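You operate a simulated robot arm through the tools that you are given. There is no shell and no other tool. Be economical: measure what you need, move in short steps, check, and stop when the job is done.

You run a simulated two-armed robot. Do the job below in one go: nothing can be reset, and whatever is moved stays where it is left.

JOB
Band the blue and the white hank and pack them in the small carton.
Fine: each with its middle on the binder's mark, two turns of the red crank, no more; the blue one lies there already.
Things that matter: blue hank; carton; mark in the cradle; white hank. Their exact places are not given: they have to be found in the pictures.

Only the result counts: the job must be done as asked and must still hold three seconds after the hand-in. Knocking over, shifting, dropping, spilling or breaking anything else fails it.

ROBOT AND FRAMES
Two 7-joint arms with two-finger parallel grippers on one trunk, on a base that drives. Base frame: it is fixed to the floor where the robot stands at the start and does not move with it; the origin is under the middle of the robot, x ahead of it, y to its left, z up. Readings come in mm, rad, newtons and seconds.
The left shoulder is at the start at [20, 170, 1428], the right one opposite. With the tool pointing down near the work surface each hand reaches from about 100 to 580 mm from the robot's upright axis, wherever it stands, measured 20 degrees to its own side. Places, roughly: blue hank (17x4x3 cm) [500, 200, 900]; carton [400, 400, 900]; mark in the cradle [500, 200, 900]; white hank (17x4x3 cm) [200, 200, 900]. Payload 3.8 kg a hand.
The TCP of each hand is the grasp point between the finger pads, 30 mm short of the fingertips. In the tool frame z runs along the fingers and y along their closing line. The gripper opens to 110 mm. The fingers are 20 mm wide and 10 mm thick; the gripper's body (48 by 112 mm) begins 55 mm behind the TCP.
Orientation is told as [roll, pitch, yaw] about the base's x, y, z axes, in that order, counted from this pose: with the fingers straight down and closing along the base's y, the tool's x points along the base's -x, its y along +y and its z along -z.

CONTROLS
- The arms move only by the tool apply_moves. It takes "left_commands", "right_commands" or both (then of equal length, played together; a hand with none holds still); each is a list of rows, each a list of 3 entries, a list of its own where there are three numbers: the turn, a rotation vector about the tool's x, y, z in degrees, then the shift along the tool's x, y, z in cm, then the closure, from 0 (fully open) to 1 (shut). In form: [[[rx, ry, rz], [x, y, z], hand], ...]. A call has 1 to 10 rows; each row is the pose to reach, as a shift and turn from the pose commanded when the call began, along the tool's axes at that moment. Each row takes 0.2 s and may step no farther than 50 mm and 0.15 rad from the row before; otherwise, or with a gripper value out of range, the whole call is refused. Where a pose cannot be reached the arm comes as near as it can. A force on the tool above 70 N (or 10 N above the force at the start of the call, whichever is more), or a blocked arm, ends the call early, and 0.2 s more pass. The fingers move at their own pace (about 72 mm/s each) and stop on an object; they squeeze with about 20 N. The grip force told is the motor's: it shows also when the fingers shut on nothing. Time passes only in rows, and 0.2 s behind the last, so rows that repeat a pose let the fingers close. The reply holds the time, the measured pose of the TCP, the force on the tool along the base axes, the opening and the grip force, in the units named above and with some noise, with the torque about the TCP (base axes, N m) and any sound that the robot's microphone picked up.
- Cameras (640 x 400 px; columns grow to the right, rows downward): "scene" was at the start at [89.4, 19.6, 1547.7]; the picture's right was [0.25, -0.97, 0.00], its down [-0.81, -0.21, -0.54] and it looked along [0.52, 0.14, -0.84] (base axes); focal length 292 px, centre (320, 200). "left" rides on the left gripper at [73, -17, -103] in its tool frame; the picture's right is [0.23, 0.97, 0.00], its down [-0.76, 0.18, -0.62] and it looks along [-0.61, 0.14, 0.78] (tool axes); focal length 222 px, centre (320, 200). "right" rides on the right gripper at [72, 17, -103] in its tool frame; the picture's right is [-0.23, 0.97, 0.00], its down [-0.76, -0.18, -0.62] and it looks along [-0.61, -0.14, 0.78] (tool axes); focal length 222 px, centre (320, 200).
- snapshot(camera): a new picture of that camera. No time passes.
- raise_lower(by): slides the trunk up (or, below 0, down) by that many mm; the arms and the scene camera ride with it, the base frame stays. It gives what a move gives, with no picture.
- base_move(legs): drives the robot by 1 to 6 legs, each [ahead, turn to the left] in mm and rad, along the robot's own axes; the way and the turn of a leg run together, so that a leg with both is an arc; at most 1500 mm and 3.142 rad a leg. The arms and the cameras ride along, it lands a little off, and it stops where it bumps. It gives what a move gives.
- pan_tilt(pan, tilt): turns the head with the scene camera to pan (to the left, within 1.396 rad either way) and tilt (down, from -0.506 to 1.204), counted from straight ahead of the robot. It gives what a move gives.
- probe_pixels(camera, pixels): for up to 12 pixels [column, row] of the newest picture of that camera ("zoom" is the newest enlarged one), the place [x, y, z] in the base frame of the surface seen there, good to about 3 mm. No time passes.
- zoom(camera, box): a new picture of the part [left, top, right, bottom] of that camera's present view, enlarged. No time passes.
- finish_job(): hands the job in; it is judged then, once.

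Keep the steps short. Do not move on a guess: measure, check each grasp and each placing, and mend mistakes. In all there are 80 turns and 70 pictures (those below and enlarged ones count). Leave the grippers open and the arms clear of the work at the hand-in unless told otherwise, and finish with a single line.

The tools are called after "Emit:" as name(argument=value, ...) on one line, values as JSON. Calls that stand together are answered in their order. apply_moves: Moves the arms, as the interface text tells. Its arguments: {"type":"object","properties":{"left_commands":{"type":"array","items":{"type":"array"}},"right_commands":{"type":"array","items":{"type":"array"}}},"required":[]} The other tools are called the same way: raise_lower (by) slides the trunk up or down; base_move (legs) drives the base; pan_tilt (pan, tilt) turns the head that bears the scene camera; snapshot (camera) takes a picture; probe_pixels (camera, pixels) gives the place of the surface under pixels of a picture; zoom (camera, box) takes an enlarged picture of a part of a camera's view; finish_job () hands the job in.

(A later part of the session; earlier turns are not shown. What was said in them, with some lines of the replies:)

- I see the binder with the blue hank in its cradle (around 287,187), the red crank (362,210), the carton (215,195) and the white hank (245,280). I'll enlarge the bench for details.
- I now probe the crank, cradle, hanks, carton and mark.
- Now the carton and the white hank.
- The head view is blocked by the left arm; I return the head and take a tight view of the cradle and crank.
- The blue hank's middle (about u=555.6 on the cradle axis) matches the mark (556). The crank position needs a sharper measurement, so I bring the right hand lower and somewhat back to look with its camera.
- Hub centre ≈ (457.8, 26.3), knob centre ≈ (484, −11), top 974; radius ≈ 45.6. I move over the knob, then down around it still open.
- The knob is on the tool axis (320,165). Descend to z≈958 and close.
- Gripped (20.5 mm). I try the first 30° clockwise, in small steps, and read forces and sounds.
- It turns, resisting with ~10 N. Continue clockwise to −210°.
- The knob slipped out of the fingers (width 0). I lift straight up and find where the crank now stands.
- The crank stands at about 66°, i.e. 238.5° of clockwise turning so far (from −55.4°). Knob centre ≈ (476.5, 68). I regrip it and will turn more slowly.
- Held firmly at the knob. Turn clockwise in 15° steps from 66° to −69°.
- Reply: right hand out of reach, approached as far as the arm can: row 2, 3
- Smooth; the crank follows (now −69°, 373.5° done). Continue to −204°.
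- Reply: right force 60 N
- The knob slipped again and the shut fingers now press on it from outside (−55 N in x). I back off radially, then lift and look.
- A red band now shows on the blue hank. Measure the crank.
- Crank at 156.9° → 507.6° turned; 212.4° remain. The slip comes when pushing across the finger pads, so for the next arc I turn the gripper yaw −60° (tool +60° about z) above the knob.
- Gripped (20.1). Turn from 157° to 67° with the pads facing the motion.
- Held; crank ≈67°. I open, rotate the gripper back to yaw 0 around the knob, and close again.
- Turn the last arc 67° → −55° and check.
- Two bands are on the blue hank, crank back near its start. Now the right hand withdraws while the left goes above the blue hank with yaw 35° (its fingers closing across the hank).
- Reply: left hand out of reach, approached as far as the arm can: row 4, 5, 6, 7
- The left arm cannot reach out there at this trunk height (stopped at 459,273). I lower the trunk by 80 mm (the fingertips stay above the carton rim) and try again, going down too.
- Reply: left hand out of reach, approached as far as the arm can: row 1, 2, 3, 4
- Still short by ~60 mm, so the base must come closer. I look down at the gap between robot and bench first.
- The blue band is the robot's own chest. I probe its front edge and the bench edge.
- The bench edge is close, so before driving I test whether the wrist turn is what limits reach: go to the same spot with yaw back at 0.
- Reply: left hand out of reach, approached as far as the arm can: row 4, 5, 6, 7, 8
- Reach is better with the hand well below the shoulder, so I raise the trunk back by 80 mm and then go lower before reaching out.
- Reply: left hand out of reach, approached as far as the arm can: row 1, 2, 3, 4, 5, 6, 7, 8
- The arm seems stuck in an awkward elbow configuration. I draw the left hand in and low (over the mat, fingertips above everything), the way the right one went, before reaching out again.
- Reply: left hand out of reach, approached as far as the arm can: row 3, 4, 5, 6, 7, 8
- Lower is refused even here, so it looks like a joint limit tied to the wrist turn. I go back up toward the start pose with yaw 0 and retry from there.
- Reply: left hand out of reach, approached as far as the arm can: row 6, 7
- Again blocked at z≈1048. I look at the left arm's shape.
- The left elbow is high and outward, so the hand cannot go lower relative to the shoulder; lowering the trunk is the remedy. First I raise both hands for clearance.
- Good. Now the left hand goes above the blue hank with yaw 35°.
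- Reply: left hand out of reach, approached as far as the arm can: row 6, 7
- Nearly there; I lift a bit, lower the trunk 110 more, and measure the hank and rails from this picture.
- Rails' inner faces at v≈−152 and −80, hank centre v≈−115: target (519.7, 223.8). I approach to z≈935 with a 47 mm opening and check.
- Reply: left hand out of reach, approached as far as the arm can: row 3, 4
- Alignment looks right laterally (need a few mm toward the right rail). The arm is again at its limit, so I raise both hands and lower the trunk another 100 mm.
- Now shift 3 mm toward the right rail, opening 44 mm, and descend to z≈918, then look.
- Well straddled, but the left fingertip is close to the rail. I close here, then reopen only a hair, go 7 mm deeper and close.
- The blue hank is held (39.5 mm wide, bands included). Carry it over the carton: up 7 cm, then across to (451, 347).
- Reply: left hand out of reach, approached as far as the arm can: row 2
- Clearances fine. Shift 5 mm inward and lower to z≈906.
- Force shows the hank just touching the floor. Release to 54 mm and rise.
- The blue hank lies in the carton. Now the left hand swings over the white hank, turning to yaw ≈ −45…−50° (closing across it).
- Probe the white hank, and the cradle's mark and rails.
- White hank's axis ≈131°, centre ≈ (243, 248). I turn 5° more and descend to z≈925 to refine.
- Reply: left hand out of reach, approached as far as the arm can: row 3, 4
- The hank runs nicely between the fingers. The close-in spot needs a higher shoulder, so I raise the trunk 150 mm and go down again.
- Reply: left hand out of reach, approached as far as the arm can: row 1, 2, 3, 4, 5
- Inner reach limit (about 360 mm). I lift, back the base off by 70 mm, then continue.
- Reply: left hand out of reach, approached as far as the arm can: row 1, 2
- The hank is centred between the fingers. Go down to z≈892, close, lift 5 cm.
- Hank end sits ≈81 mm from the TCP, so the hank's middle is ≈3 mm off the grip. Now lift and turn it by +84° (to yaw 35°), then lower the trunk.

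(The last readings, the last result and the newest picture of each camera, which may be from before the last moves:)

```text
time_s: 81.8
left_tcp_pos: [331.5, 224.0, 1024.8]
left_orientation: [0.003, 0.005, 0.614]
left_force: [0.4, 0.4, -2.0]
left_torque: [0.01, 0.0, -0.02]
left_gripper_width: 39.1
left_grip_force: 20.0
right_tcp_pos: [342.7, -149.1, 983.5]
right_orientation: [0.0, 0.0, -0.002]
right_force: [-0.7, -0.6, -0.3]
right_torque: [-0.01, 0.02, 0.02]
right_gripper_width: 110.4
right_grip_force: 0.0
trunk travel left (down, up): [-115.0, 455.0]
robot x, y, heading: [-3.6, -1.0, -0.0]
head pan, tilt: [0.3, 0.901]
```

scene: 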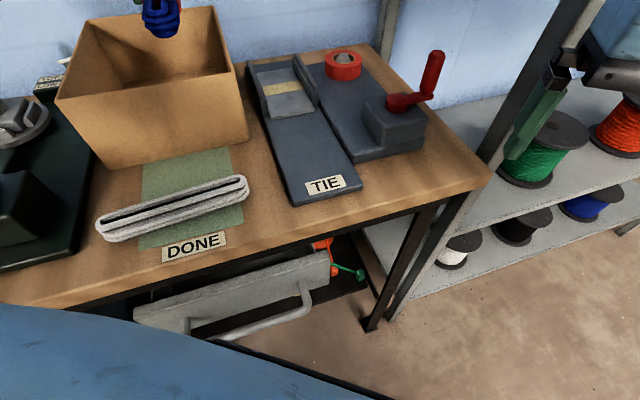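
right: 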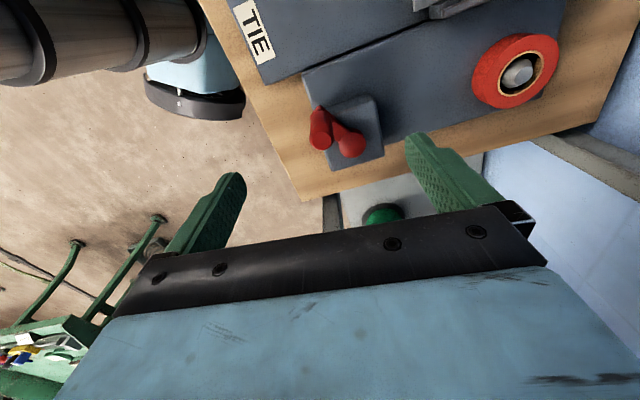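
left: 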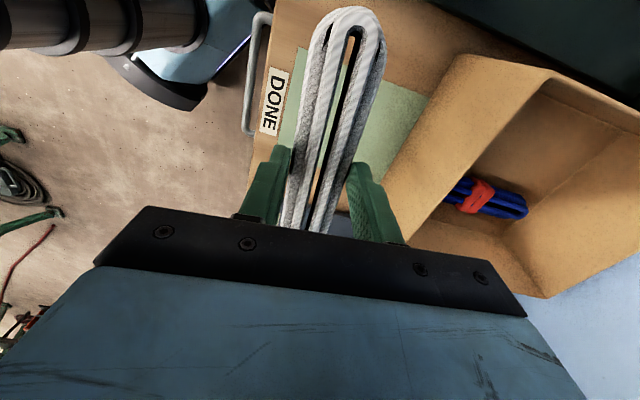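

Emit:
apply_moves(left_commands=[[[0, 0, 0], [-2.1, -2.7, 0], 1], [[0, 0, 0], [-4.6, -5.4, 0], 1], [[0, 0, 0], [-7.6, -8.1, 0], 1], [[0, 0, 0], [-11, -10.8, 0], 1], [[0, 0, 0], [-15.1, -10.8, 1], 1], [[0, 0, 0], [-15.1, -10.8, 4], 1], [[0, 0, 0], [-15.1, -10.8, 7.5], 1], [[0, 0, 0], [-15.1, -10.8, 8.5], 1], [[0, 0, 0], [-15.1, -10.8, 8.5], 1]])

Emit:
zoom(camera="left", box=[200, 0, 440, 220])

```text
time_s: 83.8
left_tcp_pos: [515.1, 221.4, 937.5]
left_orientation: [0.003, 0.003, 0.613]
left_force: [-0.4, 0.8, -2.0]
left_torque: [0.01, -0.01, -0.01]
left_gripper_width: 39.4
left_grip_force: 20.2
right_tcp_pos: [342.2, -148.1, 982.7]
right_orientation: [0.001, 0.001, -0.003]
right_force: [-0.4, -0.1, 0.7]
right_torque: [0.0, 0.02, 0.0]
right_gripper_width: 109.8
right_grip_force: 0.0
trunk travel left (down, up): [-115.0, 455.0]
robot x, y, heading: [4.1, 0.4, -0.001]
head pan, tilt: [0.3, 0.901]
```

```text
1.82 times, centred on (320, 110) of left
```

zoom: 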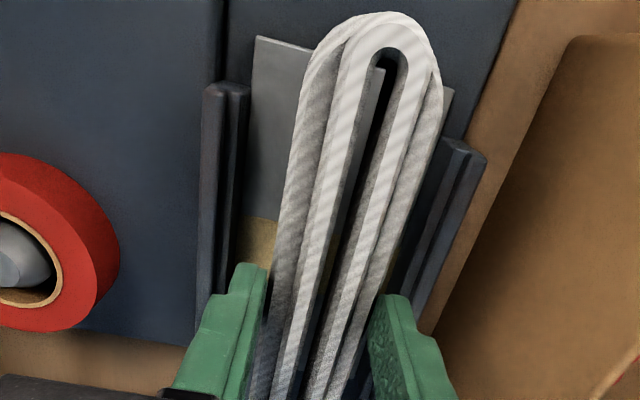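

Over the cradle. Descend to z≈909 in small steps, with 1 mm corrections.

Emit:
apply_moves(left_commands=[[[0, 0, 0], [-0.15, 0.1, 1], 1], [[0, 0, 0], [-0.15, 0.1, 1.8], 1], [[0, 0, 0], [-0.15, 0.1, 2.4], 1], [[0, 0, 0], [-0.15, 0.1, 2.8], 1], [[0, 0, 0], [-0.15, 0.1, 2.8], 1]])

Emit:
zoom(camera="left", box=[200, 0, 440, 220])

```text
time_s: 85.0
left_tcp_pos: [515.4, 224.1, 910.7]
left_orientation: [0.001, 0.002, 0.613]
left_force: [1.3, 0.4, 4.4]
left_torque: [-0.2, 0.13, -0.03]
left_gripper_width: 39.3
left_grip_force: 20.0
right_tcp_pos: [342.5, -149.5, 982.9]
right_orientation: [0.001, -0.001, 0.0]
right_force: [0.4, -0.5, -0.2]
right_torque: [-0.01, -0.01, 0.0]
right_gripper_width: 110.0
right_grip_force: 0.1
trunk travel left (down, up): [-115.0, 455.0]
robot x, y, heading: [-0.5, 1.4, -0.002]
head pan, tilt: [0.3, 0.901]
```

```text
1.82 times, centred on (320, 110) of left
```

zoom: 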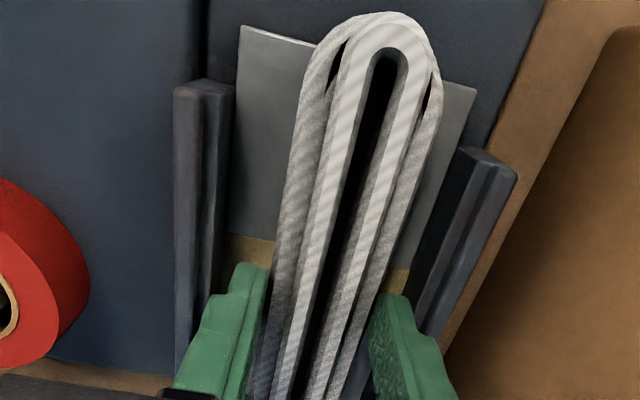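

The hank rests on the plate (force +4 N). Open just to 45 mm and rise, then check the centring.

Emit:
apply_moves(left_commands=[[[0, 0, 0], [0, 0, 0], 0.6], [[0, 0, 0], [0, 0, 0], 0.6], [[0, 0, 0], [0, 0, -1.5], 0.6], [[0, 0, 0], [0, 0, -4], 0.6], [[0, 0, 0], [0, 0, -8], 0.5], [[0, 0, 0], [0, 0, -11], 0.5], [[0, 0, 0], [0, 0, -11], 0.5]])

Emit:
zoom(camera="left", box=[220, 0, 420, 200])

Emit:
probe_pixels(camera="zoom", pixels=[[320, 5], [320, 200]])

```text
time_s: 86.6
left_tcp_pos: [516.0, 223.0, 1020.8]
left_orientation: [0.001, 0.003, 0.613]
left_force: [-0.5, -1.0, -0.1]
left_torque: [-0.05, -0.01, 0.04]
left_gripper_width: 55.0
left_grip_force: 0.1
right_tcp_pos: [342.1, -149.5, 983.0]
right_orientation: [0.002, 0.0, -0.002]
right_force: [-0.3, 0.6, -0.2]
right_torque: [-0.05, 0.01, 0.02]
right_gripper_width: 109.8
right_grip_force: 0.0
trunk travel left (down, up): [-115.0, 455.0]
robot x, y, heading: [-0.3, -1.9, 0.001]
head pan, tilt: [0.3, 0.901]
```

```text
2.00 times, centred on (320, 100) of left
```

zoom: 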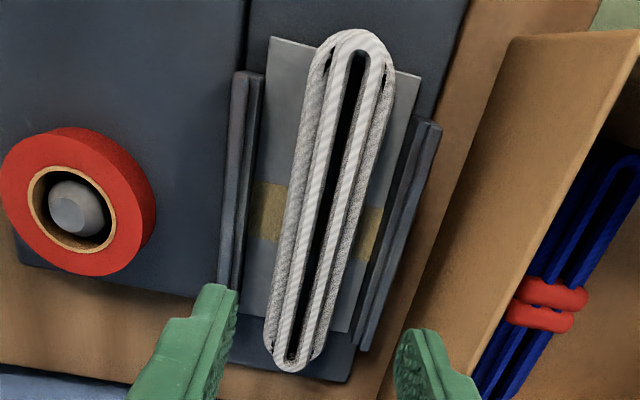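

```text
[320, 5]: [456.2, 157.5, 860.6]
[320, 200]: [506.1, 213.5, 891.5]
```

Emit:
probe_pixels(camera="zoom", pixels=[[345, 31], [355, 31], [290, 369], [298, 368], [258, 186], [252, 234], [280, 188], [274, 240], [380, 210], [370, 260], [345, 200], [300, 195]])

```text
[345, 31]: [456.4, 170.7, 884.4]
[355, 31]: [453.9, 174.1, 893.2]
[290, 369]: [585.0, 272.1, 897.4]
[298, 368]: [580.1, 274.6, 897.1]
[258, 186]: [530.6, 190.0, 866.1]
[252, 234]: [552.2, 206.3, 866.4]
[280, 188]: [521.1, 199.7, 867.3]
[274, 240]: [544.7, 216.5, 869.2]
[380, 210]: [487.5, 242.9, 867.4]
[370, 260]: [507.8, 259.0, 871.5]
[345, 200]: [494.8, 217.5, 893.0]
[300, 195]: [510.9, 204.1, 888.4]
```

The white hank's middle (u≈552.7) sits on the mark (≈554), same as the blue one did. Now the left hand withdraws over the carton side, the trunk goes back up, and the right hand returns toward the crank.

Emit:
apply_moves(left_commands=[[[0, 0, 0], [0, 0, -3], 0], [[0, 0, 0], [1, 3, -3], 0], [[0, 0, 0], [2, 6, -3], 0], [[0, 0, 0], [3, 9, -3], 0], [[0, 0, 0], [5, 12, -3], 0]])

Emit:
raise_lower(by=455)

Emit:
apply_moves(right_commands=[[[0, 0, 0], [0, 0, 4.8], 0], [[0, 0, 0], [0, 0, 9.6], 0], [[0, 0, 0], [0, 0, 14.5], 0], [[0, 0, 0], [-2.6, 1.7, 18], 0], [[0, 0, 0], [-5.1, 3.4, 21.4], 0], [[0, 0, 0], [-7.6, 5, 24.5], 0], [[0, 0, 0], [-7.6, 5, 24.5], 0]])

```text
time_s: 87.8
left_tcp_pos: [404.1, 293.4, 1051.3]
left_orientation: [0.003, 0.004, 0.614]
left_force: [-0.8, 0.3, -0.1]
left_torque: [0.0, -0.02, -0.03]
left_gripper_width: 110.2
left_grip_force: 0.0
left hand out of reach, approached as far as the arm can: row 1
right_tcp_pos: [342.3, -148.6, 983.4]
right_orientation: [-0.001, 0.0, -0.002]
right_force: [-0.3, 0.0, 0.3]
right_torque: [-0.02, -0.02, 0.01]
right_gripper_width: 110.1
right_grip_force: 0.2
trunk travel left (down, up): [-115.0, 455.0]
robot x, y, heading: [2.4, -0.6, 0.0]
head pan, tilt: [0.3, 0.901]
```

```text
refused: 455 is not a number from -400 to 400
```

```text
time_s: 88.9
left_tcp_pos: [405.4, 292.6, 1050.9]
left_orientation: [0.004, 0.004, 0.613]
left_force: [0.7, 0.2, -0.6]
left_torque: [0.0, 0.05, 0.01]
left_gripper_width: 109.9
left_grip_force: 0.0
right_tcp_pos: [374.5, -125.6, 794.2]
right_orientation: [-0.001, 0.002, 0.021]
right_force: [-14.9, -9.6, 11.1]
right_torque: [1.05, -0.82, 0.98]
right_gripper_width: 107.8
right_grip_force: 0.1
trunk travel left (down, up): [-115.0, 455.0]
robot x, y, heading: [-4.0, -3.8, -0.003]
head pan, tilt: [0.3, 0.901]
stopped in row 5 (right hand): the force on the tool passed its limit at 101 N (the readings are from after the stop); the commanded pose is now the measured one
```

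The trunk move was refused (over 400), so the right hand dipped too low and touched the bench edge. I back it off the way it came, then look for any harm.

Emit:
apply_moves(right_commands=[[[0, 0, 0], [2.5, -1.7, -1], 0], [[0, 0, 0], [4, -2.7, -2], 0], [[0, 0, 0], [4, -2.7, -6], 0], [[0, 0, 0], [4, -2.7, -10], 0], [[0, 0, 0], [4, -2.7, -14], 0], [[0, 0, 0], [4, -2.7, -18], 0], [[0, 0, 0], [4, -2.7, -20], 0]])

Emit:
snapshot(camera="scene")

```text
time_s: 90.5
left_tcp_pos: [406.2, 293.2, 1049.6]
left_orientation: [0.003, 0.002, 0.615]
left_force: [0.0, 0.2, -0.1]
left_torque: [-0.02, -0.02, 0.01]
left_gripper_width: 110.2
left_grip_force: 0.0
right_tcp_pos: [337.5, -153.6, 993.7]
right_orientation: [0.001, 0.001, 0.016]
right_force: [0.3, 0.0, 0.2]
right_torque: [-0.02, -0.01, 0.0]
right_gripper_width: 110.1
right_grip_force: 0.0
trunk travel left (down, up): [-115.0, 455.0]
robot x, y, heading: [0.2, -1.1, 0.0]
head pan, tilt: [0.3, 0.901]
```

```text
13 pictures are left
```

scene: 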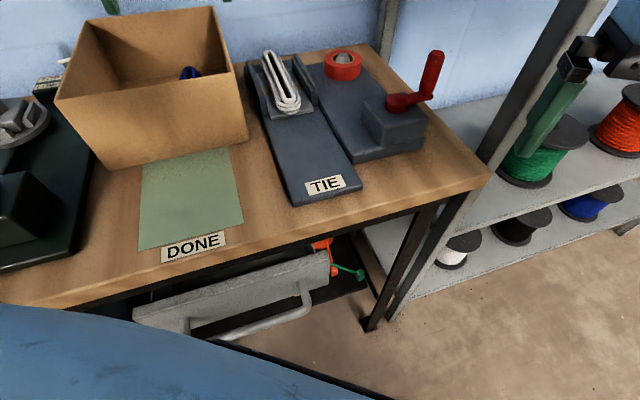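

Nothing has shifted: binder, carton, spools look the same as before. Raise the trunk in two parts.

Emit:
raise_lower(by=400)

Emit:
raise_lower(by=55)

```text
time_s: 94.3
left_tcp_pos: [406.2, 293.2, 1449.3]
left_orientation: [0.002, 0.002, 0.613]
left_force: [-0.4, 0.3, -0.3]
left_torque: [0.01, 0.01, -0.01]
left_gripper_width: 110.1
left_grip_force: 0.0
right_tcp_pos: [336.2, -152.4, 1392.4]
right_orientation: [0.0, 0.001, 0.016]
right_force: [0.0, -0.7, -0.2]
right_torque: [-0.01, -0.03, 0.01]
right_gripper_width: 109.9
right_grip_force: 0.1
trunk travel left (down, up): [-515.0, 55.0]
robot x, y, heading: [4.0, -1.7, 0.001]
head pan, tilt: [0.3, 0.901]
```

```text
time_s: 95.3
left_tcp_pos: [406.3, 294.5, 1504.4]
left_orientation: [0.002, 0.003, 0.612]
left_force: [-0.2, 0.8, -0.4]
left_torque: [-0.02, 0.0, -0.01]
left_gripper_width: 110.2
left_grip_force: 0.1
right_tcp_pos: [336.2, -153.4, 1448.9]
right_orientation: [0.0, 0.001, 0.016]
right_force: [0.4, 0.2, 0.1]
right_torque: [0.0, -0.02, 0.01]
right_gripper_width: 109.9
right_grip_force: 0.0
trunk travel left (down, up): [-570.0, 0.0]
robot x, y, heading: [-1.7, -0.1, -0.006]
head pan, tilt: [0.3, 0.901]
```

The trunk is now 45 mm above the original height; I lower it 45, then bring the right hand over the knob (486.5, −8.3) at z≈1045 while turning to yaw −60°.

Emit:
raise_lower(by=-45)

Emit:
apply_moves(right_commands=[[[0, 0, 6.1], [-1.5, 1.4, 3.6], 0], [[0, 0, 12.2], [-3.0, 2.8, 7.2], 0], [[0, 0, 18.3], [-4.6, 4.3, 10.8], 0], [[0, 0, 24.4], [-6.1, 5.7, 14.4], 0], [[0, 0, 30.5], [-7.6, 7.1, 18], 0], [[0, 0, 36.6], [-9.1, 8.5, 21.6], 0], [[0, 0, 42.7], [-10.7, 10, 25.2], 0], [[0, 0, 48.8], [-12.2, 11.4, 28.8], 0], [[0, 0, 54.9], [-13.7, 12.8, 32.4], 0], [[0, 0, 61], [-15.2, 14.2, 35.9], 0]])

Emit:
zoom(camera="right", box=[220, 40, 440, 200])

```text
time_s: 96.2
left_tcp_pos: [406.1, 293.6, 1461.8]
left_orientation: [0.002, 0.004, 0.612]
left_force: [0.1, -0.5, -0.1]
left_torque: [-0.01, -0.01, -0.01]
left_gripper_width: 110.2
left_grip_force: 0.0
right_tcp_pos: [337.7, -153.5, 1402.7]
right_orientation: [0.0, -0.001, 0.014]
right_force: [0.3, 0.2, 0.6]
right_torque: [0.01, -0.01, 0.0]
right_gripper_width: 110.0
right_grip_force: 0.0
trunk travel left (down, up): [-525.0, 45.0]
robot x, y, heading: [-0.7, 2.7, -0.004]
head pan, tilt: [0.3, 0.901]
```

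```text
time_s: 98.4
left_tcp_pos: [407.0, 294.4, 1460.7]
left_orientation: [0.001, 0.005, 0.612]
left_force: [-0.1, 0.7, 0.1]
left_torque: [-0.03, 0.02, 0.0]
left_gripper_width: 110.2
left_grip_force: 0.0
right_tcp_pos: [488.1, -8.3, 1043.4]
right_orientation: [-0.001, -0.001, -1.051]
right_force: [0.7, -0.3, 0.6]
right_torque: [0.0, 0.03, -0.02]
right_gripper_width: 110.0
right_grip_force: 0.0
trunk travel left (down, up): [-525.0, 45.0]
robot x, y, heading: [0.4, 1.8, -0.001]
head pan, tilt: [0.3, 0.901]
```

```text
2.50 times, centred on (330, 120) of right
```

zoom: 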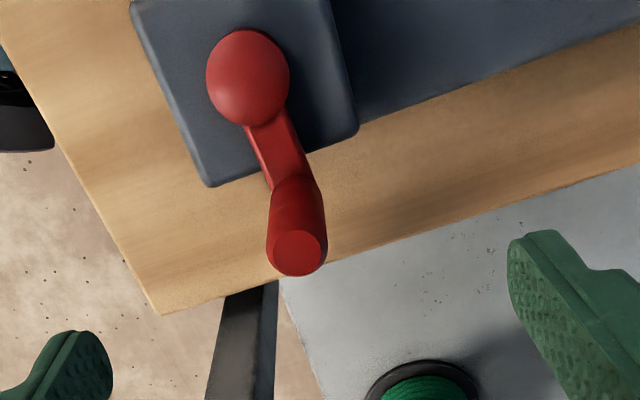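

Knob centred. Descend, grip, and turn the first arc −51° → −120°.

Emit:
apply_moves(right_commands=[[[0, 0, 0], [0, -0.1, 3], 0], [[0, 0, 0], [0, -0.1, 6], 0], [[0, 0, 0], [0, -0.1, 8.6], 0], [[0, 0, 0], [0, -0.1, 8.6], 0.6], [[0, 0, 0], [0, -0.1, 8.6], 1], [[0, 0, 0], [0, -0.1, 8.6], 1], [[0, 0, 0], [0, -0.1, 8.6], 1], [[0, 0, 0], [0, -0.1, 8.6], 1]])

Emit:
apply_moves(right_commands=[[[0, 0, 0], [-0.06, -0.94, 0], 1], [[0, 0, 0], [0.1, -1.88, 0], 1], [[0, 0, 0], [0.55, -2.97, 0], 1], [[0, 0, 0], [1.27, -3.91, 0], 1], [[0, 0, 0], [2.21, -4.63, 0], 1], [[0, 0, 0], [2.21, -4.63, 0], 1]])

Emit:
zoom(camera="right", box=[220, 40, 440, 200])

```text
time_s: 100.2
left_tcp_pos: [407.0, 293.5, 1460.7]
left_orientation: [0.001, 0.005, 0.614]
left_force: [0.8, -0.1, 0.0]
left_torque: [0.01, 0.01, -0.02]
left_gripper_width: 109.9
left_grip_force: 0.1
right_tcp_pos: [486.3, -9.4, 957.2]
right_orientation: [0.0, 0.001, -1.049]
right_force: [2.8, 0.8, -1.0]
right_torque: [-0.43, 0.46, -0.02]
right_gripper_width: 20.3
right_grip_force: 44.8
trunk travel left (down, up): [-525.0, 45.0]
robot x, y, heading: [-0.2, -0.7, -0.001]
head pan, tilt: [0.3, 0.901]
```

```text
time_s: 101.6
left_tcp_pos: [406.3, 294.3, 1459.8]
left_orientation: [0.002, 0.007, 0.613]
left_force: [-0.8, 0.7, 0.3]
left_torque: [-0.01, -0.02, 0.01]
left_gripper_width: 110.2
left_grip_force: 0.0
right_tcp_pos: [433.1, -10.9, 959.3]
right_orientation: [-0.001, 0.003, -1.045]
right_force: [-0.1, 6.8, -0.8]
right_torque: [-0.26, -0.57, 0.18]
right_gripper_width: 20.2
right_grip_force: 45.1
trunk travel left (down, up): [-525.0, 45.0]
robot x, y, heading: [3.2, 0.1, -0.004]
head pan, tilt: [0.3, 0.901]
```

```text
2.50 times, centred on (330, 120) of right
```

zoom: 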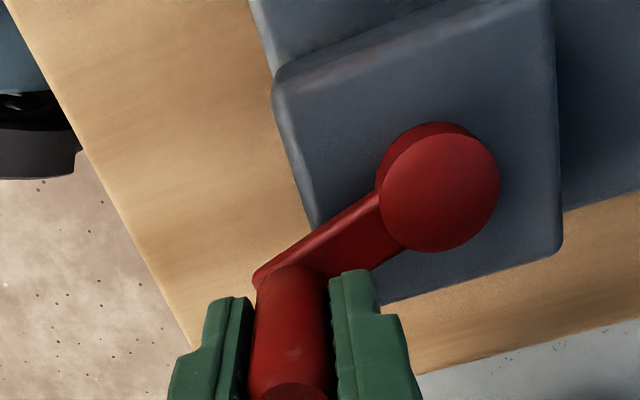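

Held and followed. Next: regrip at yaw 0 for −120° → −210°, then regrip at yaw −60° for −210° → −300°.

Emit:
apply_moves(right_commands=[[[0, 0, 0], [0, 0, 0], 0], [[0, 0, 0], [0, 0, 0], 0], [[0, 0, -7.5], [0, 0, 0], 0], [[0, 0, -15], [0, 0, 0], 0], [[0, 0, -22.5], [0, 0, 0], 0], [[0, 0, -30], [0, 0, 0], 0], [[0, 0, -37.5], [0, 0, 0], 0], [[0, 0, -45], [0, 0, 0], 0], [[0, 0, -52.5], [0, 0, 0], 0], [[0, 0, -60], [0, 0, 0], 0]])

Emit:
apply_moves(right_commands=[[[0, 0, 0], [0, 0, 0], 0.7], [[0, 0, 0], [0, 0, 0], 1], [[0, 0, 0], [0, 0, 0], 1], [[0, 0, 0], [0, 0, 0], 1], [[0, 0, 0], [0.94, 0.72, 0], 1], [[0, 0, 0], [1.66, 1.66, 0], 1], [[0, 0, 0], [2.11, 2.75, 0], 1], [[0, 0, 0], [2.27, 3.92, 0], 1], [[0, 0, 0], [2.11, 5.09, 0], 1], [[0, 0, 0], [1.66, 6.19, 0], 1]])

Emit:
apply_moves(right_commands=[[[0, 0, 0], [0, 0, 0], 0], [[0, 0, 0], [0, 0, 0], 0], [[0, 0, 7.5], [0, 0, 0], 0], [[0, 0, 15], [0, 0, 0], 0], [[0, 0, 22.5], [0, 0, 0], 0], [[0, 0, 30], [0, 0, 0], 0], [[0, 0, 37.5], [0, 0, 0], 0], [[0, 0, 45], [0, 0, 0], 0], [[0, 0, 52.5], [0, 0, 0], 0], [[0, 0, 60], [0, 0, 0], 0]])

Emit:
apply_moves(right_commands=[[[0, 0, 0], [0, 0, 0], 0.7], [[0, 0, 0], [0, 0, 0], 1], [[0, 0, 0], [0, 0, 0], 1], [[0, 0, 0], [0, 0, 0], 1], [[0, 0, 0], [0.45, 1.09, 0], 1], [[0, 0, 0], [0.61, 2.26, 0], 1], [[0, 0, 0], [0.46, 3.44, 0], 1], [[0, 0, 0], [0, 4.53, 0], 1], [[0, 0, 0], [-0.71, 5.47, 0], 1], [[0, 0, 0], [-1.66, 6.18, 0], 1]])

Emit:
zoom(camera="right", box=[220, 40, 440, 200])

```text
time_s: 103.8
left_tcp_pos: [406.8, 293.3, 1460.9]
left_orientation: [0.002, 0.002, 0.611]
left_force: [0.5, 0.0, 0.1]
left_torque: [-0.01, -0.03, 0.0]
left_gripper_width: 110.0
left_grip_force: 0.1
right_tcp_pos: [433.8, -13.2, 958.2]
right_orientation: [0.0, 0.0, 0.002]
right_force: [0.1, 0.4, -0.9]
right_torque: [-0.01, 0.02, -0.01]
right_gripper_width: 109.7
right_grip_force: 0.0
trunk travel left (down, up): [-525.0, 45.0]
robot x, y, heading: [-0.2, -0.0, -0.004]
head pan, tilt: [0.3, 0.901]
```

```text
time_s: 106.0
left_tcp_pos: [406.0, 294.6, 1459.9]
left_orientation: [0.002, 0.004, 0.612]
left_force: [0.0, -0.7, -0.1]
left_torque: [0.01, -0.01, 0.0]
left_gripper_width: 110.0
left_grip_force: 0.1
right_tcp_pos: [419.4, 51.0, 957.5]
right_orientation: [0.003, 0.0, 0.001]
right_force: [1.9, 0.0, -5.9]
right_torque: [-0.67, 0.3, 0.04]
right_gripper_width: 19.6
right_grip_force: 44.7
trunk travel left (down, up): [-525.0, 45.0]
robot x, y, heading: [-0.8, 1.0, 0.004]
head pan, tilt: [0.3, 0.901]
```

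```text
time_s: 108.2
left_tcp_pos: [406.2, 292.1, 1460.9]
left_orientation: [0.001, 0.004, 0.612]
left_force: [-0.7, 0.4, 1.7]
left_torque: [-0.02, 0.0, 0.02]
left_gripper_width: 110.1
left_grip_force: 0.0
right_tcp_pos: [417.8, 48.3, 959.5]
right_orientation: [-0.001, 0.001, -1.05]
right_force: [1.1, 0.0, -0.6]
right_torque: [0.01, -0.01, 0.04]
right_gripper_width: 110.1
right_grip_force: 0.0
trunk travel left (down, up): [-525.0, 45.0]
robot x, y, heading: [-4.0, -0.9, 0.001]
head pan, tilt: [0.3, 0.901]
```

```text
time_s: 110.4
left_tcp_pos: [406.7, 293.5, 1459.4]
left_orientation: [0.003, 0.004, 0.613]
left_force: [-0.3, -0.8, 0.4]
left_torque: [0.03, 0.03, -0.04]
left_gripper_width: 110.1
left_grip_force: 0.1
right_tcp_pos: [480.4, 65.0, 959.0]
right_orientation: [0.0, 0.0, -1.05]
right_force: [-6.3, 1.8, -3.2]
right_torque: [-0.8, 0.59, -0.29]
right_gripper_width: 20.4
right_grip_force: 44.6
trunk travel left (down, up): [-525.0, 45.0]
robot x, y, heading: [-1.1, 6.2, -0.001]
head pan, tilt: [0.3, 0.901]
```

```text
2.50 times, centred on (330, 120) of right
```

zoom: 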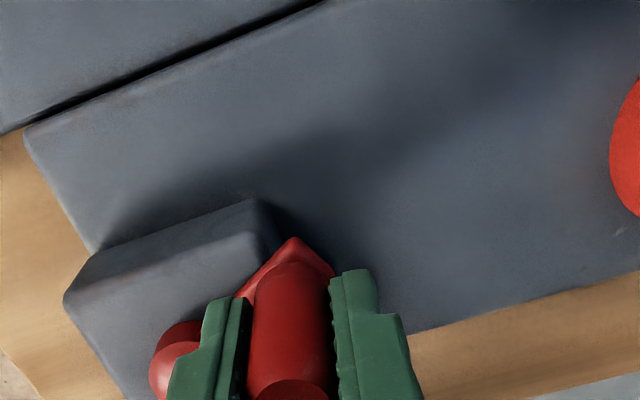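

Going well (60°). Next: yaw 0 for 60° → −30°, then yaw −60° for −30° → −120°.

Emit:
apply_moves(right_commands=[[[0, 0, 0], [0, 0, 0], 0], [[0, 0, 0], [0, 0, 0], 0], [[0, 0, -7.5], [0, 0, 0], 0], [[0, 0, -15], [0, 0, 0], 0], [[0, 0, -22.5], [0, 0, 0], 0], [[0, 0, -30], [0, 0, 0], 0], [[0, 0, -37.5], [0, 0, 0], 0], [[0, 0, -45], [0, 0, 0], 0], [[0, 0, -52.5], [0, 0, 0], 0], [[0, 0, -60], [0, 0, 0], 0]])

Emit:
apply_moves(right_commands=[[[0, 0, 0], [0, 0, 0], 0.7], [[0, 0, 0], [0, 0, 0], 1], [[0, 0, 0], [0, 0, 0], 1], [[0, 0, 0], [0, 0, 0], 1], [[0, 0, 0], [-0.94, -0.72, 0], 1], [[0, 0, 0], [-1.66, -1.66, 0], 1], [[0, 0, 0], [-2.11, -2.75, 0], 1], [[0, 0, 0], [-2.27, -3.92, 0], 1], [[0, 0, 0], [-2.11, -5.09, 0], 1], [[0, 0, 0], [-1.66, -6.19, 0], 1]])

Emit:
apply_moves(right_commands=[[[0, 0, 0], [0, 0, 0], 0], [[0, 0, 0], [0, 0, 0], 0], [[0, 0, 7.5], [0, 0, 0], 0], [[0, 0, 15], [0, 0, 0], 0], [[0, 0, 22.5], [0, 0, 0], 0], [[0, 0, 30], [0, 0, 0], 0], [[0, 0, 37.5], [0, 0, 0], 0], [[0, 0, 45], [0, 0, 0], 0], [[0, 0, 52.5], [0, 0, 0], 0], [[0, 0, 60], [0, 0, 0], 0]])

Emit:
apply_moves(right_commands=[[[0, 0, 0], [0, 0, 0], 0.7], [[0, 0, 0], [0, 0, 0], 1], [[0, 0, 0], [0, 0, 0], 1], [[0, 0, 0], [0, 0, 0], 1], [[0, 0, 0], [-0.45, -1.09, 0], 1], [[0, 0, 0], [-0.61, -2.26, 0], 1], [[0, 0, 0], [-0.46, -3.44, 0], 1], [[0, 0, 0], [0, -4.53, 0], 1], [[0, 0, 0], [0.71, -5.47, 0], 1], [[0, 0, 0], [1.66, -6.18, 0], 1]])

Emit:
zoom(camera="right", box=[220, 0, 640, 200])

```text
time_s: 112.6
left_tcp_pos: [406.1, 293.5, 1461.1]
left_orientation: [0.0, 0.002, 0.613]
left_force: [0.2, 0.7, 0.7]
left_torque: [0.01, -0.01, -0.01]
left_gripper_width: 110.0
left_grip_force: 0.0
right_tcp_pos: [480.6, 64.8, 958.3]
right_orientation: [-0.001, 0.001, 0.001]
right_force: [-0.3, 0.4, 0.7]
right_torque: [0.01, -0.01, 0.02]
right_gripper_width: 110.0
right_grip_force: 0.1
trunk travel left (down, up): [-525.0, 45.0]
robot x, y, heading: [1.3, -1.3, -0.002]
head pan, tilt: [0.3, 0.901]
```

```text
time_s: 114.8
left_tcp_pos: [405.0, 291.7, 1461.1]
left_orientation: [0.003, 0.005, 0.612]
left_force: [0.1, -0.5, 0.1]
left_torque: [0.02, -0.01, 0.01]
left_gripper_width: 110.0
left_grip_force: 0.0
right_tcp_pos: [495.4, -0.2, 959.4]
right_orientation: [-0.003, -0.001, -0.005]
right_force: [-2.3, 1.6, 4.6]
right_torque: [0.99, -0.28, 0.03]
right_gripper_width: 20.1
right_grip_force: 45.0
trunk travel left (down, up): [-525.0, 45.0]
robot x, y, heading: [3.6, -4.1, -0.004]
head pan, tilt: [0.3, 0.901]
```

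```text
time_s: 117.0
left_tcp_pos: [405.8, 293.7, 1460.3]
left_orientation: [0.002, 0.002, 0.614]
left_force: [-0.3, -0.4, 0.1]
left_torque: [0.02, 0.03, -0.01]
left_gripper_width: 110.0
left_grip_force: 0.1
right_tcp_pos: [496.7, 3.0, 958.0]
right_orientation: [0.001, 0.0, -1.053]
right_force: [0.4, -0.2, -0.4]
right_torque: [-0.02, -0.02, -0.01]
right_gripper_width: 109.8
right_grip_force: 0.0
trunk travel left (down, up): [-525.0, 45.0]
robot x, y, heading: [-1.8, 1.2, -0.002]
head pan, tilt: [0.3, 0.901]
```

```text
time_s: 119.2
left_tcp_pos: [405.7, 293.6, 1459.8]
left_orientation: [0.002, 0.006, 0.613]
left_force: [-0.2, 0.8, 0.0]
left_torque: [0.01, -0.02, 0.02]
left_gripper_width: 110.0
left_grip_force: 0.1
right_tcp_pos: [431.7, -9.9, 958.3]
right_orientation: [-0.003, 0.004, -1.044]
right_force: [2.0, 3.7, 0.2]
right_torque: [0.38, -0.64, 0.03]
right_gripper_width: 20.0
right_grip_force: 44.9
trunk travel left (down, up): [-525.0, 45.0]
robot x, y, heading: [0.9, 0.5, 0.0]
head pan, tilt: [0.3, 0.901]
```

```text
1.52 times, centred on (430, 100) of right
```

zoom: 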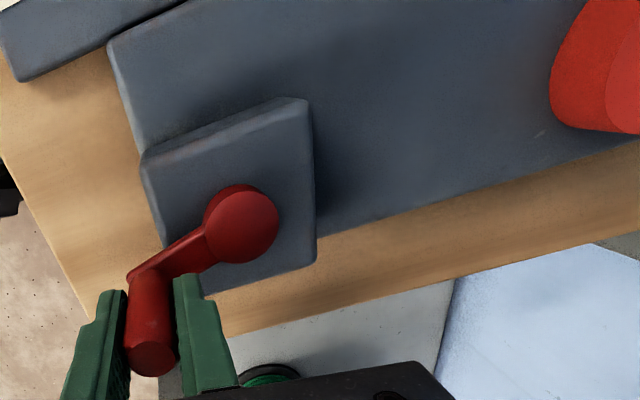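

Everything held (−120°, 429° done). Now three arcs: −120→−210 (yaw 0), −210→−300 (yaw −60), and the last 60→−53 (yaw 0), which completes two turns.

Emit:
apply_moves(right_commands=[[[0, 0, 0], [0, 0, 0], 0], [[0, 0, 0], [0, 0, 0], 0], [[0, 0, -7.5], [0, 0, 0], 0], [[0, 0, -15], [0, 0, 0], 0], [[0, 0, -22.5], [0, 0, 0], 0], [[0, 0, -30], [0, 0, 0], 0], [[0, 0, -37.5], [0, 0, 0], 0], [[0, 0, -45], [0, 0, 0], 0], [[0, 0, -52.5], [0, 0, 0], 0], [[0, 0, -60], [0, 0, 0], 0]])

Emit:
apply_moves(right_commands=[[[0, 0, 0], [0, 0, 0], 0.7], [[0, 0, 0], [0, 0, 0], 1], [[0, 0, 0], [0, 0, 0], 1], [[0, 0, 0], [0, 0, 0], 1], [[0, 0, 0], [0.94, 0.72, 0], 1], [[0, 0, 0], [1.66, 1.66, 0], 1], [[0, 0, 0], [2.11, 2.75, 0], 1], [[0, 0, 0], [2.27, 3.92, 0], 1], [[0, 0, 0], [2.11, 5.09, 0], 1], [[0, 0, 0], [1.66, 6.19, 0], 1]])

Emit:
apply_moves(right_commands=[[[0, 0, 0], [0, 0, 0], 0], [[0, 0, 0], [0, 0, 0], 0], [[0, 0, 7.5], [0, 0, 0], 0], [[0, 0, 15], [0, 0, 0], 0], [[0, 0, 22.5], [0, 0, 0], 0], [[0, 0, 30], [0, 0, 0], 0], [[0, 0, 37.5], [0, 0, 0], 0], [[0, 0, 45], [0, 0, 0], 0], [[0, 0, 52.5], [0, 0, 0], 0], [[0, 0, 60], [0, 0, 0], 0]])

Emit:
apply_moves(right_commands=[[[0, 0, 0], [0, 0, 0], 0.7], [[0, 0, 0], [0, 0, 0], 1], [[0, 0, 0], [0, 0, 0], 1], [[0, 0, 0], [0, 0, 0], 1], [[0, 0, 0], [0.45, 1.09, 0], 1], [[0, 0, 0], [0.61, 2.26, 0], 1], [[0, 0, 0], [0.46, 3.44, 0], 1], [[0, 0, 0], [0, 4.53, 0], 1], [[0, 0, 0], [-0.71, 5.47, 0], 1], [[0, 0, 0], [-1.66, 6.18, 0], 1]])

Emit:
apply_moves(right_commands=[[[0, 0, 0], [0, 0, 0], 0], [[0, 0, 0], [0, 0, 0], 0], [[0, 0, -7.5], [0, 0, 0], 0], [[0, 0, -15], [0, 0, 0], 0], [[0, 0, -22.5], [0, 0, 0], 0], [[0, 0, -30], [0, 0, 0], 0], [[0, 0, -37.5], [0, 0, 0], 0], [[0, 0, -45], [0, 0, 0], 0], [[0, 0, -52.5], [0, 0, 0], 0], [[0, 0, -60], [0, 0, 0], 0]])

Emit:
apply_moves(right_commands=[[[0, 0, 0], [0, 0, 0], 1], [[0, 0, 0], [0, 0, 0], 1], [[0, 0, 0], [0, 0, 0], 1], [[0, 0, 0], [-0.94, -0.72, 0], 1], [[0, 0, 0], [-1.66, -1.66, 0], 1], [[0, 0, 0], [-2.11, -2.75, 0], 1], [[0, 0, 0], [-2.27, -3.92, 0], 1], [[0, 0, 0], [-2.11, -5.09, 0], 1], [[0, 0, 0], [-1.66, -6.19, 0], 1], [[0, 0, 0], [-0.45, -7.55, 0], 1]])

Emit:
snapshot(camera="scene")

```text
time_s: 121.4
left_tcp_pos: [406.6, 293.8, 1459.6]
left_orientation: [0.004, 0.003, 0.614]
left_force: [0.3, 0.1, 0.1]
left_torque: [0.04, 0.01, -0.02]
left_gripper_width: 110.1
left_grip_force: 0.1
right_tcp_pos: [435.8, -13.2, 957.2]
right_orientation: [0.001, -0.001, 0.0]
right_force: [0.0, 0.0, 0.6]
right_torque: [0.0, 0.01, 0.01]
right_gripper_width: 110.4
right_grip_force: 0.0
trunk travel left (down, up): [-525.0, 45.0]
robot x, y, heading: [1.7, 2.3, -0.001]
head pan, tilt: [0.3, 0.901]
```

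```text
time_s: 123.6
left_tcp_pos: [406.6, 295.4, 1460.9]
left_orientation: [0.003, 0.005, 0.613]
left_force: [0.7, 0.4, 0.5]
left_torque: [0.02, -0.03, -0.03]
left_gripper_width: 110.2
left_grip_force: 0.1
right_tcp_pos: [418.0, 52.5, 957.3]
right_orientation: [0.0, 0.0, 0.001]
right_force: [1.8, 0.1, -3.6]
right_torque: [-0.65, 0.26, -0.03]
right_gripper_width: 19.9
right_grip_force: 44.7
trunk travel left (down, up): [-525.0, 45.0]
robot x, y, heading: [0.5, -0.6, -0.0]
head pan, tilt: [0.3, 0.901]
```

```text
time_s: 125.8
left_tcp_pos: [406.6, 293.5, 1461.8]
left_orientation: [0.003, 0.004, 0.613]
left_force: [-0.2, -0.1, 0.4]
left_torque: [0.0, 0.04, -0.01]
left_gripper_width: 109.9
left_grip_force: 0.0
right_tcp_pos: [417.4, 48.6, 958.6]
right_orientation: [-0.001, 0.0, -1.05]
right_force: [-0.6, 0.0, 0.1]
right_torque: [0.04, -0.02, 0.01]
right_gripper_width: 110.0
right_grip_force: 0.1
trunk travel left (down, up): [-525.0, 45.0]
robot x, y, heading: [2.6, -1.6, -0.006]
head pan, tilt: [0.3, 0.901]
```

```text
time_s: 128.0
left_tcp_pos: [407.0, 293.6, 1459.9]
left_orientation: [0.002, 0.004, 0.613]
left_force: [0.6, -0.6, 0.5]
left_torque: [-0.01, 0.04, 0.05]
left_gripper_width: 109.8
left_grip_force: 0.0
right_tcp_pos: [479.4, 64.1, 960.4]
right_orientation: [-0.001, 0.001, -1.051]
right_force: [-7.6, 2.2, -0.2]
right_torque: [-0.68, 0.7, -0.28]
right_gripper_width: 20.5
right_grip_force: 44.8
trunk travel left (down, up): [-525.0, 45.0]
robot x, y, heading: [-1.3, 2.4, -0.001]
head pan, tilt: [0.3, 0.901]
```

```text
time_s: 130.2
left_tcp_pos: [405.3, 292.9, 1459.7]
left_orientation: [0.002, 0.003, 0.611]
left_force: [-0.1, -0.8, 0.2]
left_torque: [0.0, 0.03, 0.01]
left_gripper_width: 109.7
left_grip_force: 0.0
right_tcp_pos: [479.7, 64.6, 959.5]
right_orientation: [0.001, 0.0, 0.001]
right_force: [0.6, 0.4, -1.4]
right_torque: [-0.01, -0.02, 0.02]
right_gripper_width: 110.0
right_grip_force: 0.2
trunk travel left (down, up): [-525.0, 45.0]
robot x, y, heading: [-4.5, -5.4, -0.002]
head pan, tilt: [0.3, 0.901]
```

```text
time_s: 132.4
left_tcp_pos: [407.5, 295.2, 1459.1]
left_orientation: [0.002, 0.005, 0.612]
left_force: [-0.1, -0.2, 0.0]
left_torque: [-0.01, -0.04, 0.02]
left_gripper_width: 110.1
left_grip_force: 0.1
right_tcp_pos: [484.8, -8.4, 958.7]
right_orientation: [0.0, 0.001, -0.002]
right_force: [5.6, 12.5, 1.8]
right_torque: [-0.58, 0.16, -0.39]
right_gripper_width: 20.7
right_grip_force: 45.0
trunk travel left (down, up): [-525.0, 45.0]
robot x, y, heading: [1.6, -2.3, 0.0]
head pan, tilt: [0.3, 0.901]
```

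```text
8 pictures are left
```

scene: 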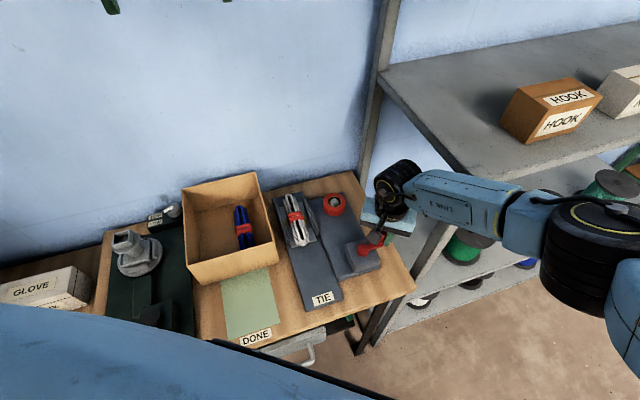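

The band shows on the white hank. I check it enlarged for two bands and, since the crank is at its end position, open, lift and withdraw the right hand.

Emit:
zoom(camera="scene", box=[265, 180, 345, 260])

Emit:
apply_moves(right_commands=[[[0, 0, 0], [0, 0, 0], 0], [[0, 0, 0], [0, 0, 0], 0], [[0, 0, 0], [0, 0, -4.5], 0], [[0, 0, 0], [0, 0, -9], 0], [[0, 0, 0], [1.7, -2.3, -12.6], 0], [[0, 0, 0], [3.4, -4.6, -16.2], 0], [[0, 0, 0], [5, -6.9, -19.9], 0], [[0, 0, 0], [6.7, -9.1, -23.5], 0], [[0, 0, 0], [9.2, -10.7, -26.9], 0], [[0, 0, 0], [11.8, -12.4, -30.2], 0]])

```text
5.00 times, centred on (305, 220) of scene
```

zoom: 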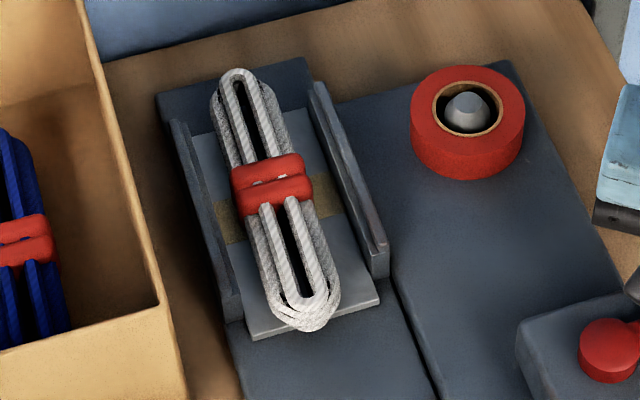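

```text
time_s: 134.6
left_tcp_pos: [405.6, 291.7, 1460.8]
left_orientation: [0.003, 0.003, 0.613]
left_force: [0.6, 1.1, -0.2]
left_torque: [0.0, -0.05, -0.01]
left_gripper_width: 110.0
left_grip_force: 0.1
right_tcp_pos: [363.3, -136.3, 1261.0]
right_orientation: [0.001, 0.001, -0.002]
right_force: [0.1, -1.1, 0.1]
right_torque: [0.0, 0.03, 0.0]
right_gripper_width: 110.0
right_grip_force: 0.0
trunk travel left (down, up): [-525.0, 45.0]
robot x, y, heading: [-1.6, 0.5, -0.003]
head pan, tilt: [0.3, 0.901]
```

Two bands on the white hank. Now raise the right hand out of the way, then lower the trunk for the left arm.

Emit:
apply_moves(right_commands=[[[0, 0, 0], [0.7, -0.4, -4.5], 0], [[0, 0, 0], [1.4, -0.8, -9], 0], [[0, 0, 0], [2.1, -1.3, -13.5], 0], [[0, 0, 0], [2.1, -1.3, -13.5], 0]])

Emit:
raise_lower(by=-390)

Emit:
raise_lower(by=-20)

```text
time_s: 135.6
left_tcp_pos: [407.2, 292.5, 1459.6]
left_orientation: [0.002, 0.003, 0.613]
left_force: [0.2, 0.7, 0.1]
left_torque: [0.03, 0.02, -0.02]
left_gripper_width: 110.0
left_grip_force: 0.1
right_tcp_pos: [345.2, -147.4, 1394.4]
right_orientation: [0.0, 0.0, -0.001]
right_force: [-0.4, 0.0, -0.4]
right_torque: [0.0, 0.04, -0.06]
right_gripper_width: 110.0
right_grip_force: 0.1
trunk travel left (down, up): [-525.0, 45.0]
robot x, y, heading: [3.6, 0.6, -0.0]
head pan, tilt: [0.3, 0.901]
```

```text
time_s: 139.3
left_tcp_pos: [407.1, 293.9, 1069.5]
left_orientation: [0.001, 0.003, 0.614]
left_force: [-0.2, 0.5, -0.5]
left_torque: [0.01, 0.02, 0.0]
left_gripper_width: 110.2
left_grip_force: 0.0
right_tcp_pos: [346.6, -147.2, 1004.4]
right_orientation: [0.0, 0.002, -0.001]
right_force: [0.2, -0.6, 0.0]
right_torque: [0.02, 0.02, 0.0]
right_gripper_width: 110.3
right_grip_force: 0.1
trunk travel left (down, up): [-135.0, 435.0]
robot x, y, heading: [0.0, 5.0, -0.004]
head pan, tilt: [0.3, 0.901]
```

```text
time_s: 140.0
left_tcp_pos: [406.1, 294.1, 1050.9]
left_orientation: [0.002, 0.004, 0.614]
left_force: [0.6, 0.0, -0.2]
left_torque: [-0.02, 0.02, 0.03]
left_gripper_width: 110.0
left_grip_force: 0.0
right_tcp_pos: [346.0, -147.1, 985.1]
right_orientation: [0.002, 0.001, -0.002]
right_force: [0.2, 0.2, 1.0]
right_torque: [0.0, 0.03, 0.01]
right_gripper_width: 110.2
right_grip_force: 0.0
trunk travel left (down, up): [-115.0, 455.0]
robot x, y, heading: [-1.8, -1.7, -0.001]
head pan, tilt: [0.3, 0.901]
```

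Now the left hand goes back over the white hank and down to z≈925 with a 45 mm opening.

Emit:
apply_moves(left_commands=[[[0, 0, 0], [-1.2, -3, 0.5], 0.5], [[0, 0, 0], [-2.4, -6, 1.5], 0.5], [[0, 0, 0], [-3.6, -9, 2.5], 0.59], [[0, 0, 0], [-4.9, -12.1, 4], 0.59], [[0, 0, 0], [-4.9, -12.1, 7.5], 0.59], [[0, 0, 0], [-4.9, -12.1, 10.5], 0.59], [[0, 0, 0], [-4.9, -12.1, 12.5], 0.59], [[0, 0, 0], [-4.9, -12.1, 12.5], 0.59]])

Emit:
zoom(camera="left", box=[220, 80, 420, 230])

```text
time_s: 141.8
left_tcp_pos: [515.5, 222.2, 925.7]
left_orientation: [0.0, 0.003, 0.614]
left_force: [-0.8, 0.2, 0.1]
left_torque: [0.04, -0.04, 0.01]
left_gripper_width: 45.0
left_grip_force: 0.1
right_tcp_pos: [346.4, -146.3, 985.0]
right_orientation: [0.0, 0.001, -0.002]
right_force: [0.6, 0.3, -0.2]
right_torque: [0.0, 0.02, -0.02]
right_gripper_width: 109.9
right_grip_force: 0.1
trunk travel left (down, up): [-115.0, 455.0]
robot x, y, heading: [3.0, 0.2, 0.002]
head pan, tilt: [0.3, 0.901]
```

```text
2.67 times, centred on (320, 155) of left
```

zoom: 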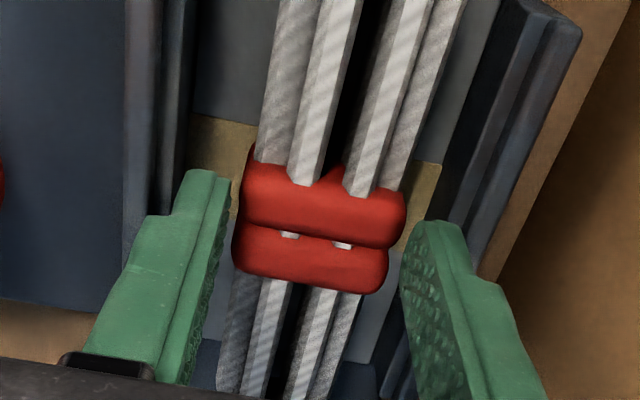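

Well centred. Go 15 mm deeper, close, and lift to ≈1040.

Emit:
apply_moves(left_commands=[[[0, 0, 0], [0, 0, 0.5], 0.61], [[0, 0, 0], [0, 0, 1.0], 0.61], [[0, 0, 0], [0, 0, 1.5], 0.61], [[0, 0, 0], [0, 0, 1.5], 1], [[0, 0, 0], [0, 0, 1.5], 1], [[0, 0, 0], [0, 0, 1.5], 1], [[0, 0, 0], [0, 0, 0], 1], [[0, 0, 0], [0, 0, -4], 1], [[0, 0, 0], [0, 0, -8], 1], [[0, 0, 0], [0, 0, -11.5], 1]])

Emit:
snapshot(camera="left")

```text
time_s: 144.0
left_tcp_pos: [512.6, 226.1, 1039.7]
left_orientation: [0.001, 0.003, 0.615]
left_force: [0.0, -0.3, -2.1]
left_torque: [-0.02, -0.03, -0.02]
left_gripper_width: 39.3
left_grip_force: 20.2
left hand out of reach, approached as far as the arm can: row 10
right_tcp_pos: [345.3, -148.4, 984.9]
right_orientation: [0.0, 0.0, -0.002]
right_force: [0.2, 0.9, 0.1]
right_torque: [-0.05, 0.0, 0.01]
right_gripper_width: 110.4
right_grip_force: 0.1
trunk travel left (down, up): [-115.0, 455.0]
robot x, y, heading: [-1.6, -3.4, -0.001]
head pan, tilt: [0.3, 0.901]
```

```text
5 pictures are left
5 turns are left
```

left: 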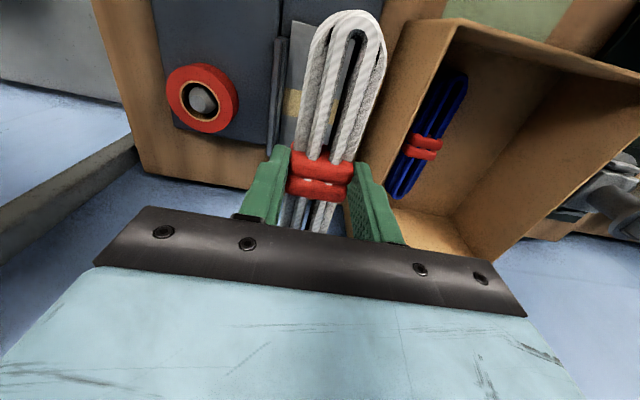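

Held. Carry to the free side of the carton (408, 398).

Emit:
apply_moves(left_commands=[[[0, 0, 0], [-0.3, 3.4, -0.2], 1], [[0, 0, 0], [-0.6, 6.8, -0.2], 1], [[0, 0, 0], [-0.9, 10.2, -0.2], 1], [[0, 0, 0], [-1.1, 13.6, -0.2], 1], [[0, 0, 0], [-1.3, 17, -0.2], 1], [[0, 0, 0], [-1.4, 20.1, -0.2], 1], [[0, 0, 0], [-1.4, 20.1, -0.2], 1]])

Emit:
snapshot(camera="left")

Emit:
probe_pixels(camera="left", pixels=[[200, 130], [215, 130], [235, 80], [480, 60], [450, 120], [470, 90]])

```text
time_s: 145.6
left_tcp_pos: [408.1, 397.1, 1039.6]
left_orientation: [0.002, 0.004, 0.613]
left_force: [0.4, 0.2, -0.3]
left_torque: [0.01, 0.01, 0.0]
left_gripper_width: 39.4
left_grip_force: 19.4
right_tcp_pos: [346.0, -147.3, 984.0]
right_orientation: [0.0, 0.001, -0.002]
right_force: [0.1, -0.5, 0.2]
right_torque: [0.01, 0.02, -0.01]
right_gripper_width: 109.9
right_grip_force: 0.2
trunk travel left (down, up): [-115.0, 455.0]
robot x, y, heading: [4.4, 0.9, -0.005]
head pan, tilt: [0.3, 0.901]
```

```text
4 pictures are left
```

left: 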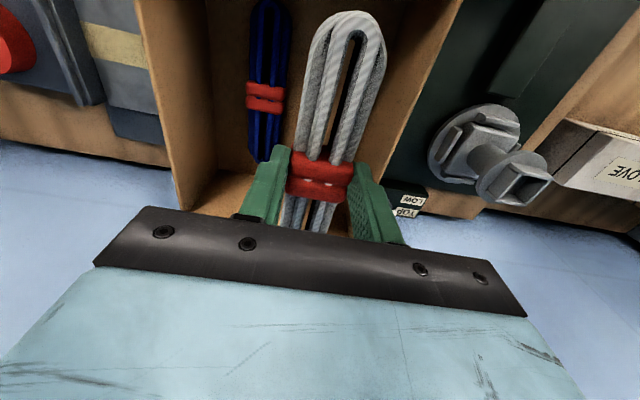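

```text
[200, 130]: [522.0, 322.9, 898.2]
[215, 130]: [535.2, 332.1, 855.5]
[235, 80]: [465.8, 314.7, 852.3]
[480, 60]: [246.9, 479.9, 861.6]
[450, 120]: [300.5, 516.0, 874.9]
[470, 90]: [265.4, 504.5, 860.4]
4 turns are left
```

Clear of the blue hank and of the left wall. Lower to z≈906.

Emit:
apply_moves(left_commands=[[[0, 0, 0], [0, 0, 3.5], 1], [[0, 0, 0], [0, 0, 7], 1], [[0, 0, 0], [0, 0, 10], 1], [[0, 0, 0], [0, 0, 12.3], 1], [[0, 0, 0], [0, 0, 13.4], 1], [[0, 0, 0], [0, 0, 13.4], 1]])

Emit:
snapshot(camera="left")

```text
time_s: 147.0
left_tcp_pos: [407.8, 398.0, 905.9]
left_orientation: [0.002, 0.006, 0.613]
left_force: [0.1, 0.6, -1.4]
left_torque: [0.01, 0.02, 0.03]
left_gripper_width: 39.2
left_grip_force: 19.8
right_tcp_pos: [345.2, -147.8, 985.2]
right_orientation: [-0.001, 0.001, -0.001]
right_force: [-1.2, 0.3, -0.2]
right_torque: [0.0, 0.0, -0.01]
right_gripper_width: 110.1
right_grip_force: 0.1
trunk travel left (down, up): [-115.0, 455.0]
robot x, y, heading: [-0.8, 1.8, -0.006]
head pan, tilt: [0.3, 0.901]
```

```text
3 pictures are left
3 turns are left
```

left: 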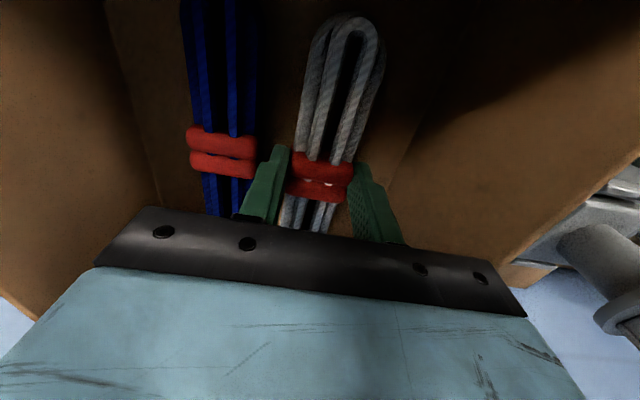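

A few mm above the floor beside the blue hank. Lower 5 mm, release to 47 mm, rise and open fully above the carton.

Emit:
apply_moves(left_commands=[[[0, 0, 0], [0, 0, 0.5], 1], [[0, 0, 0], [0, 0, 0.5], 0.58], [[0, 0, 0], [0, 0, 0.5], 0.57], [[0, 0, 0], [0, 0, -2], 0.57], [[0, 0, 0], [0, 0, -6], 0.57], [[0, 0, 0], [0, 0, -10], 0.57], [[0, 0, 0], [0, 0, -13.5], 0.4], [[0, 0, 0], [0, 0, -16], 0], [[0, 0, 0], [0, 0, -16], 0]])

Emit:
snapshot(camera="left")

Emit:
snapshot(camera="scene")

```text
time_s: 149.0
left_tcp_pos: [407.6, 397.5, 1067.2]
left_orientation: [0.003, 0.001, 0.613]
left_force: [-0.3, 0.9, -0.2]
left_torque: [0.01, 0.05, 0.01]
left_gripper_width: 110.1
left_grip_force: 0.1
right_tcp_pos: [345.3, -147.1, 984.5]
right_orientation: [0.0, 0.0, -0.002]
right_force: [-0.3, 0.4, -0.7]
right_torque: [-0.01, 0.05, -0.02]
right_gripper_width: 109.9
right_grip_force: 0.1
trunk travel left (down, up): [-115.0, 455.0]
robot x, y, heading: [4.9, 0.4, -0.002]
head pan, tilt: [0.3, 0.901]
```

```text
2 pictures are left
```

left: 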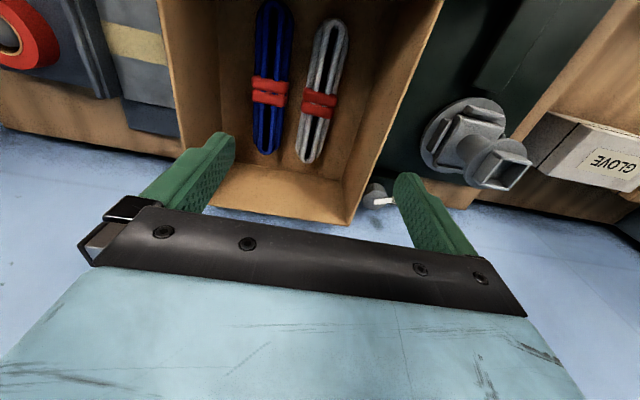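

```text
1 pictures are left
2 turns are left
```

scene: 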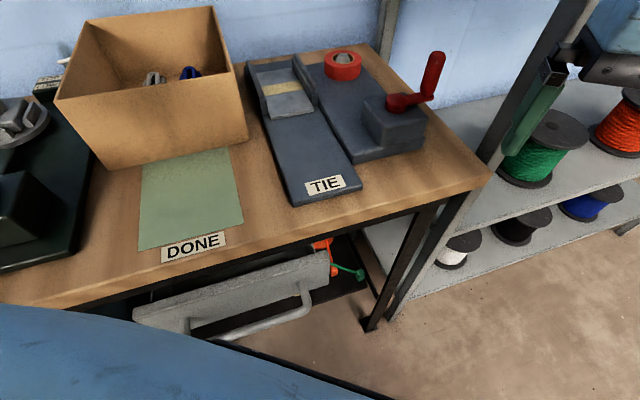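

Both banded hanks lie side by side in the carton, the cradle is empty, nothing else has moved, and both hands are open and clear. I hand in.

Emit:
finish_job()

```text
The job is handed in.
```

The blue and white hanks each carry two bands at the binder's mark and lie side by side in the carton; the right hand bumped the bench edge once, and pictures taken afterwards show nothing shifted.
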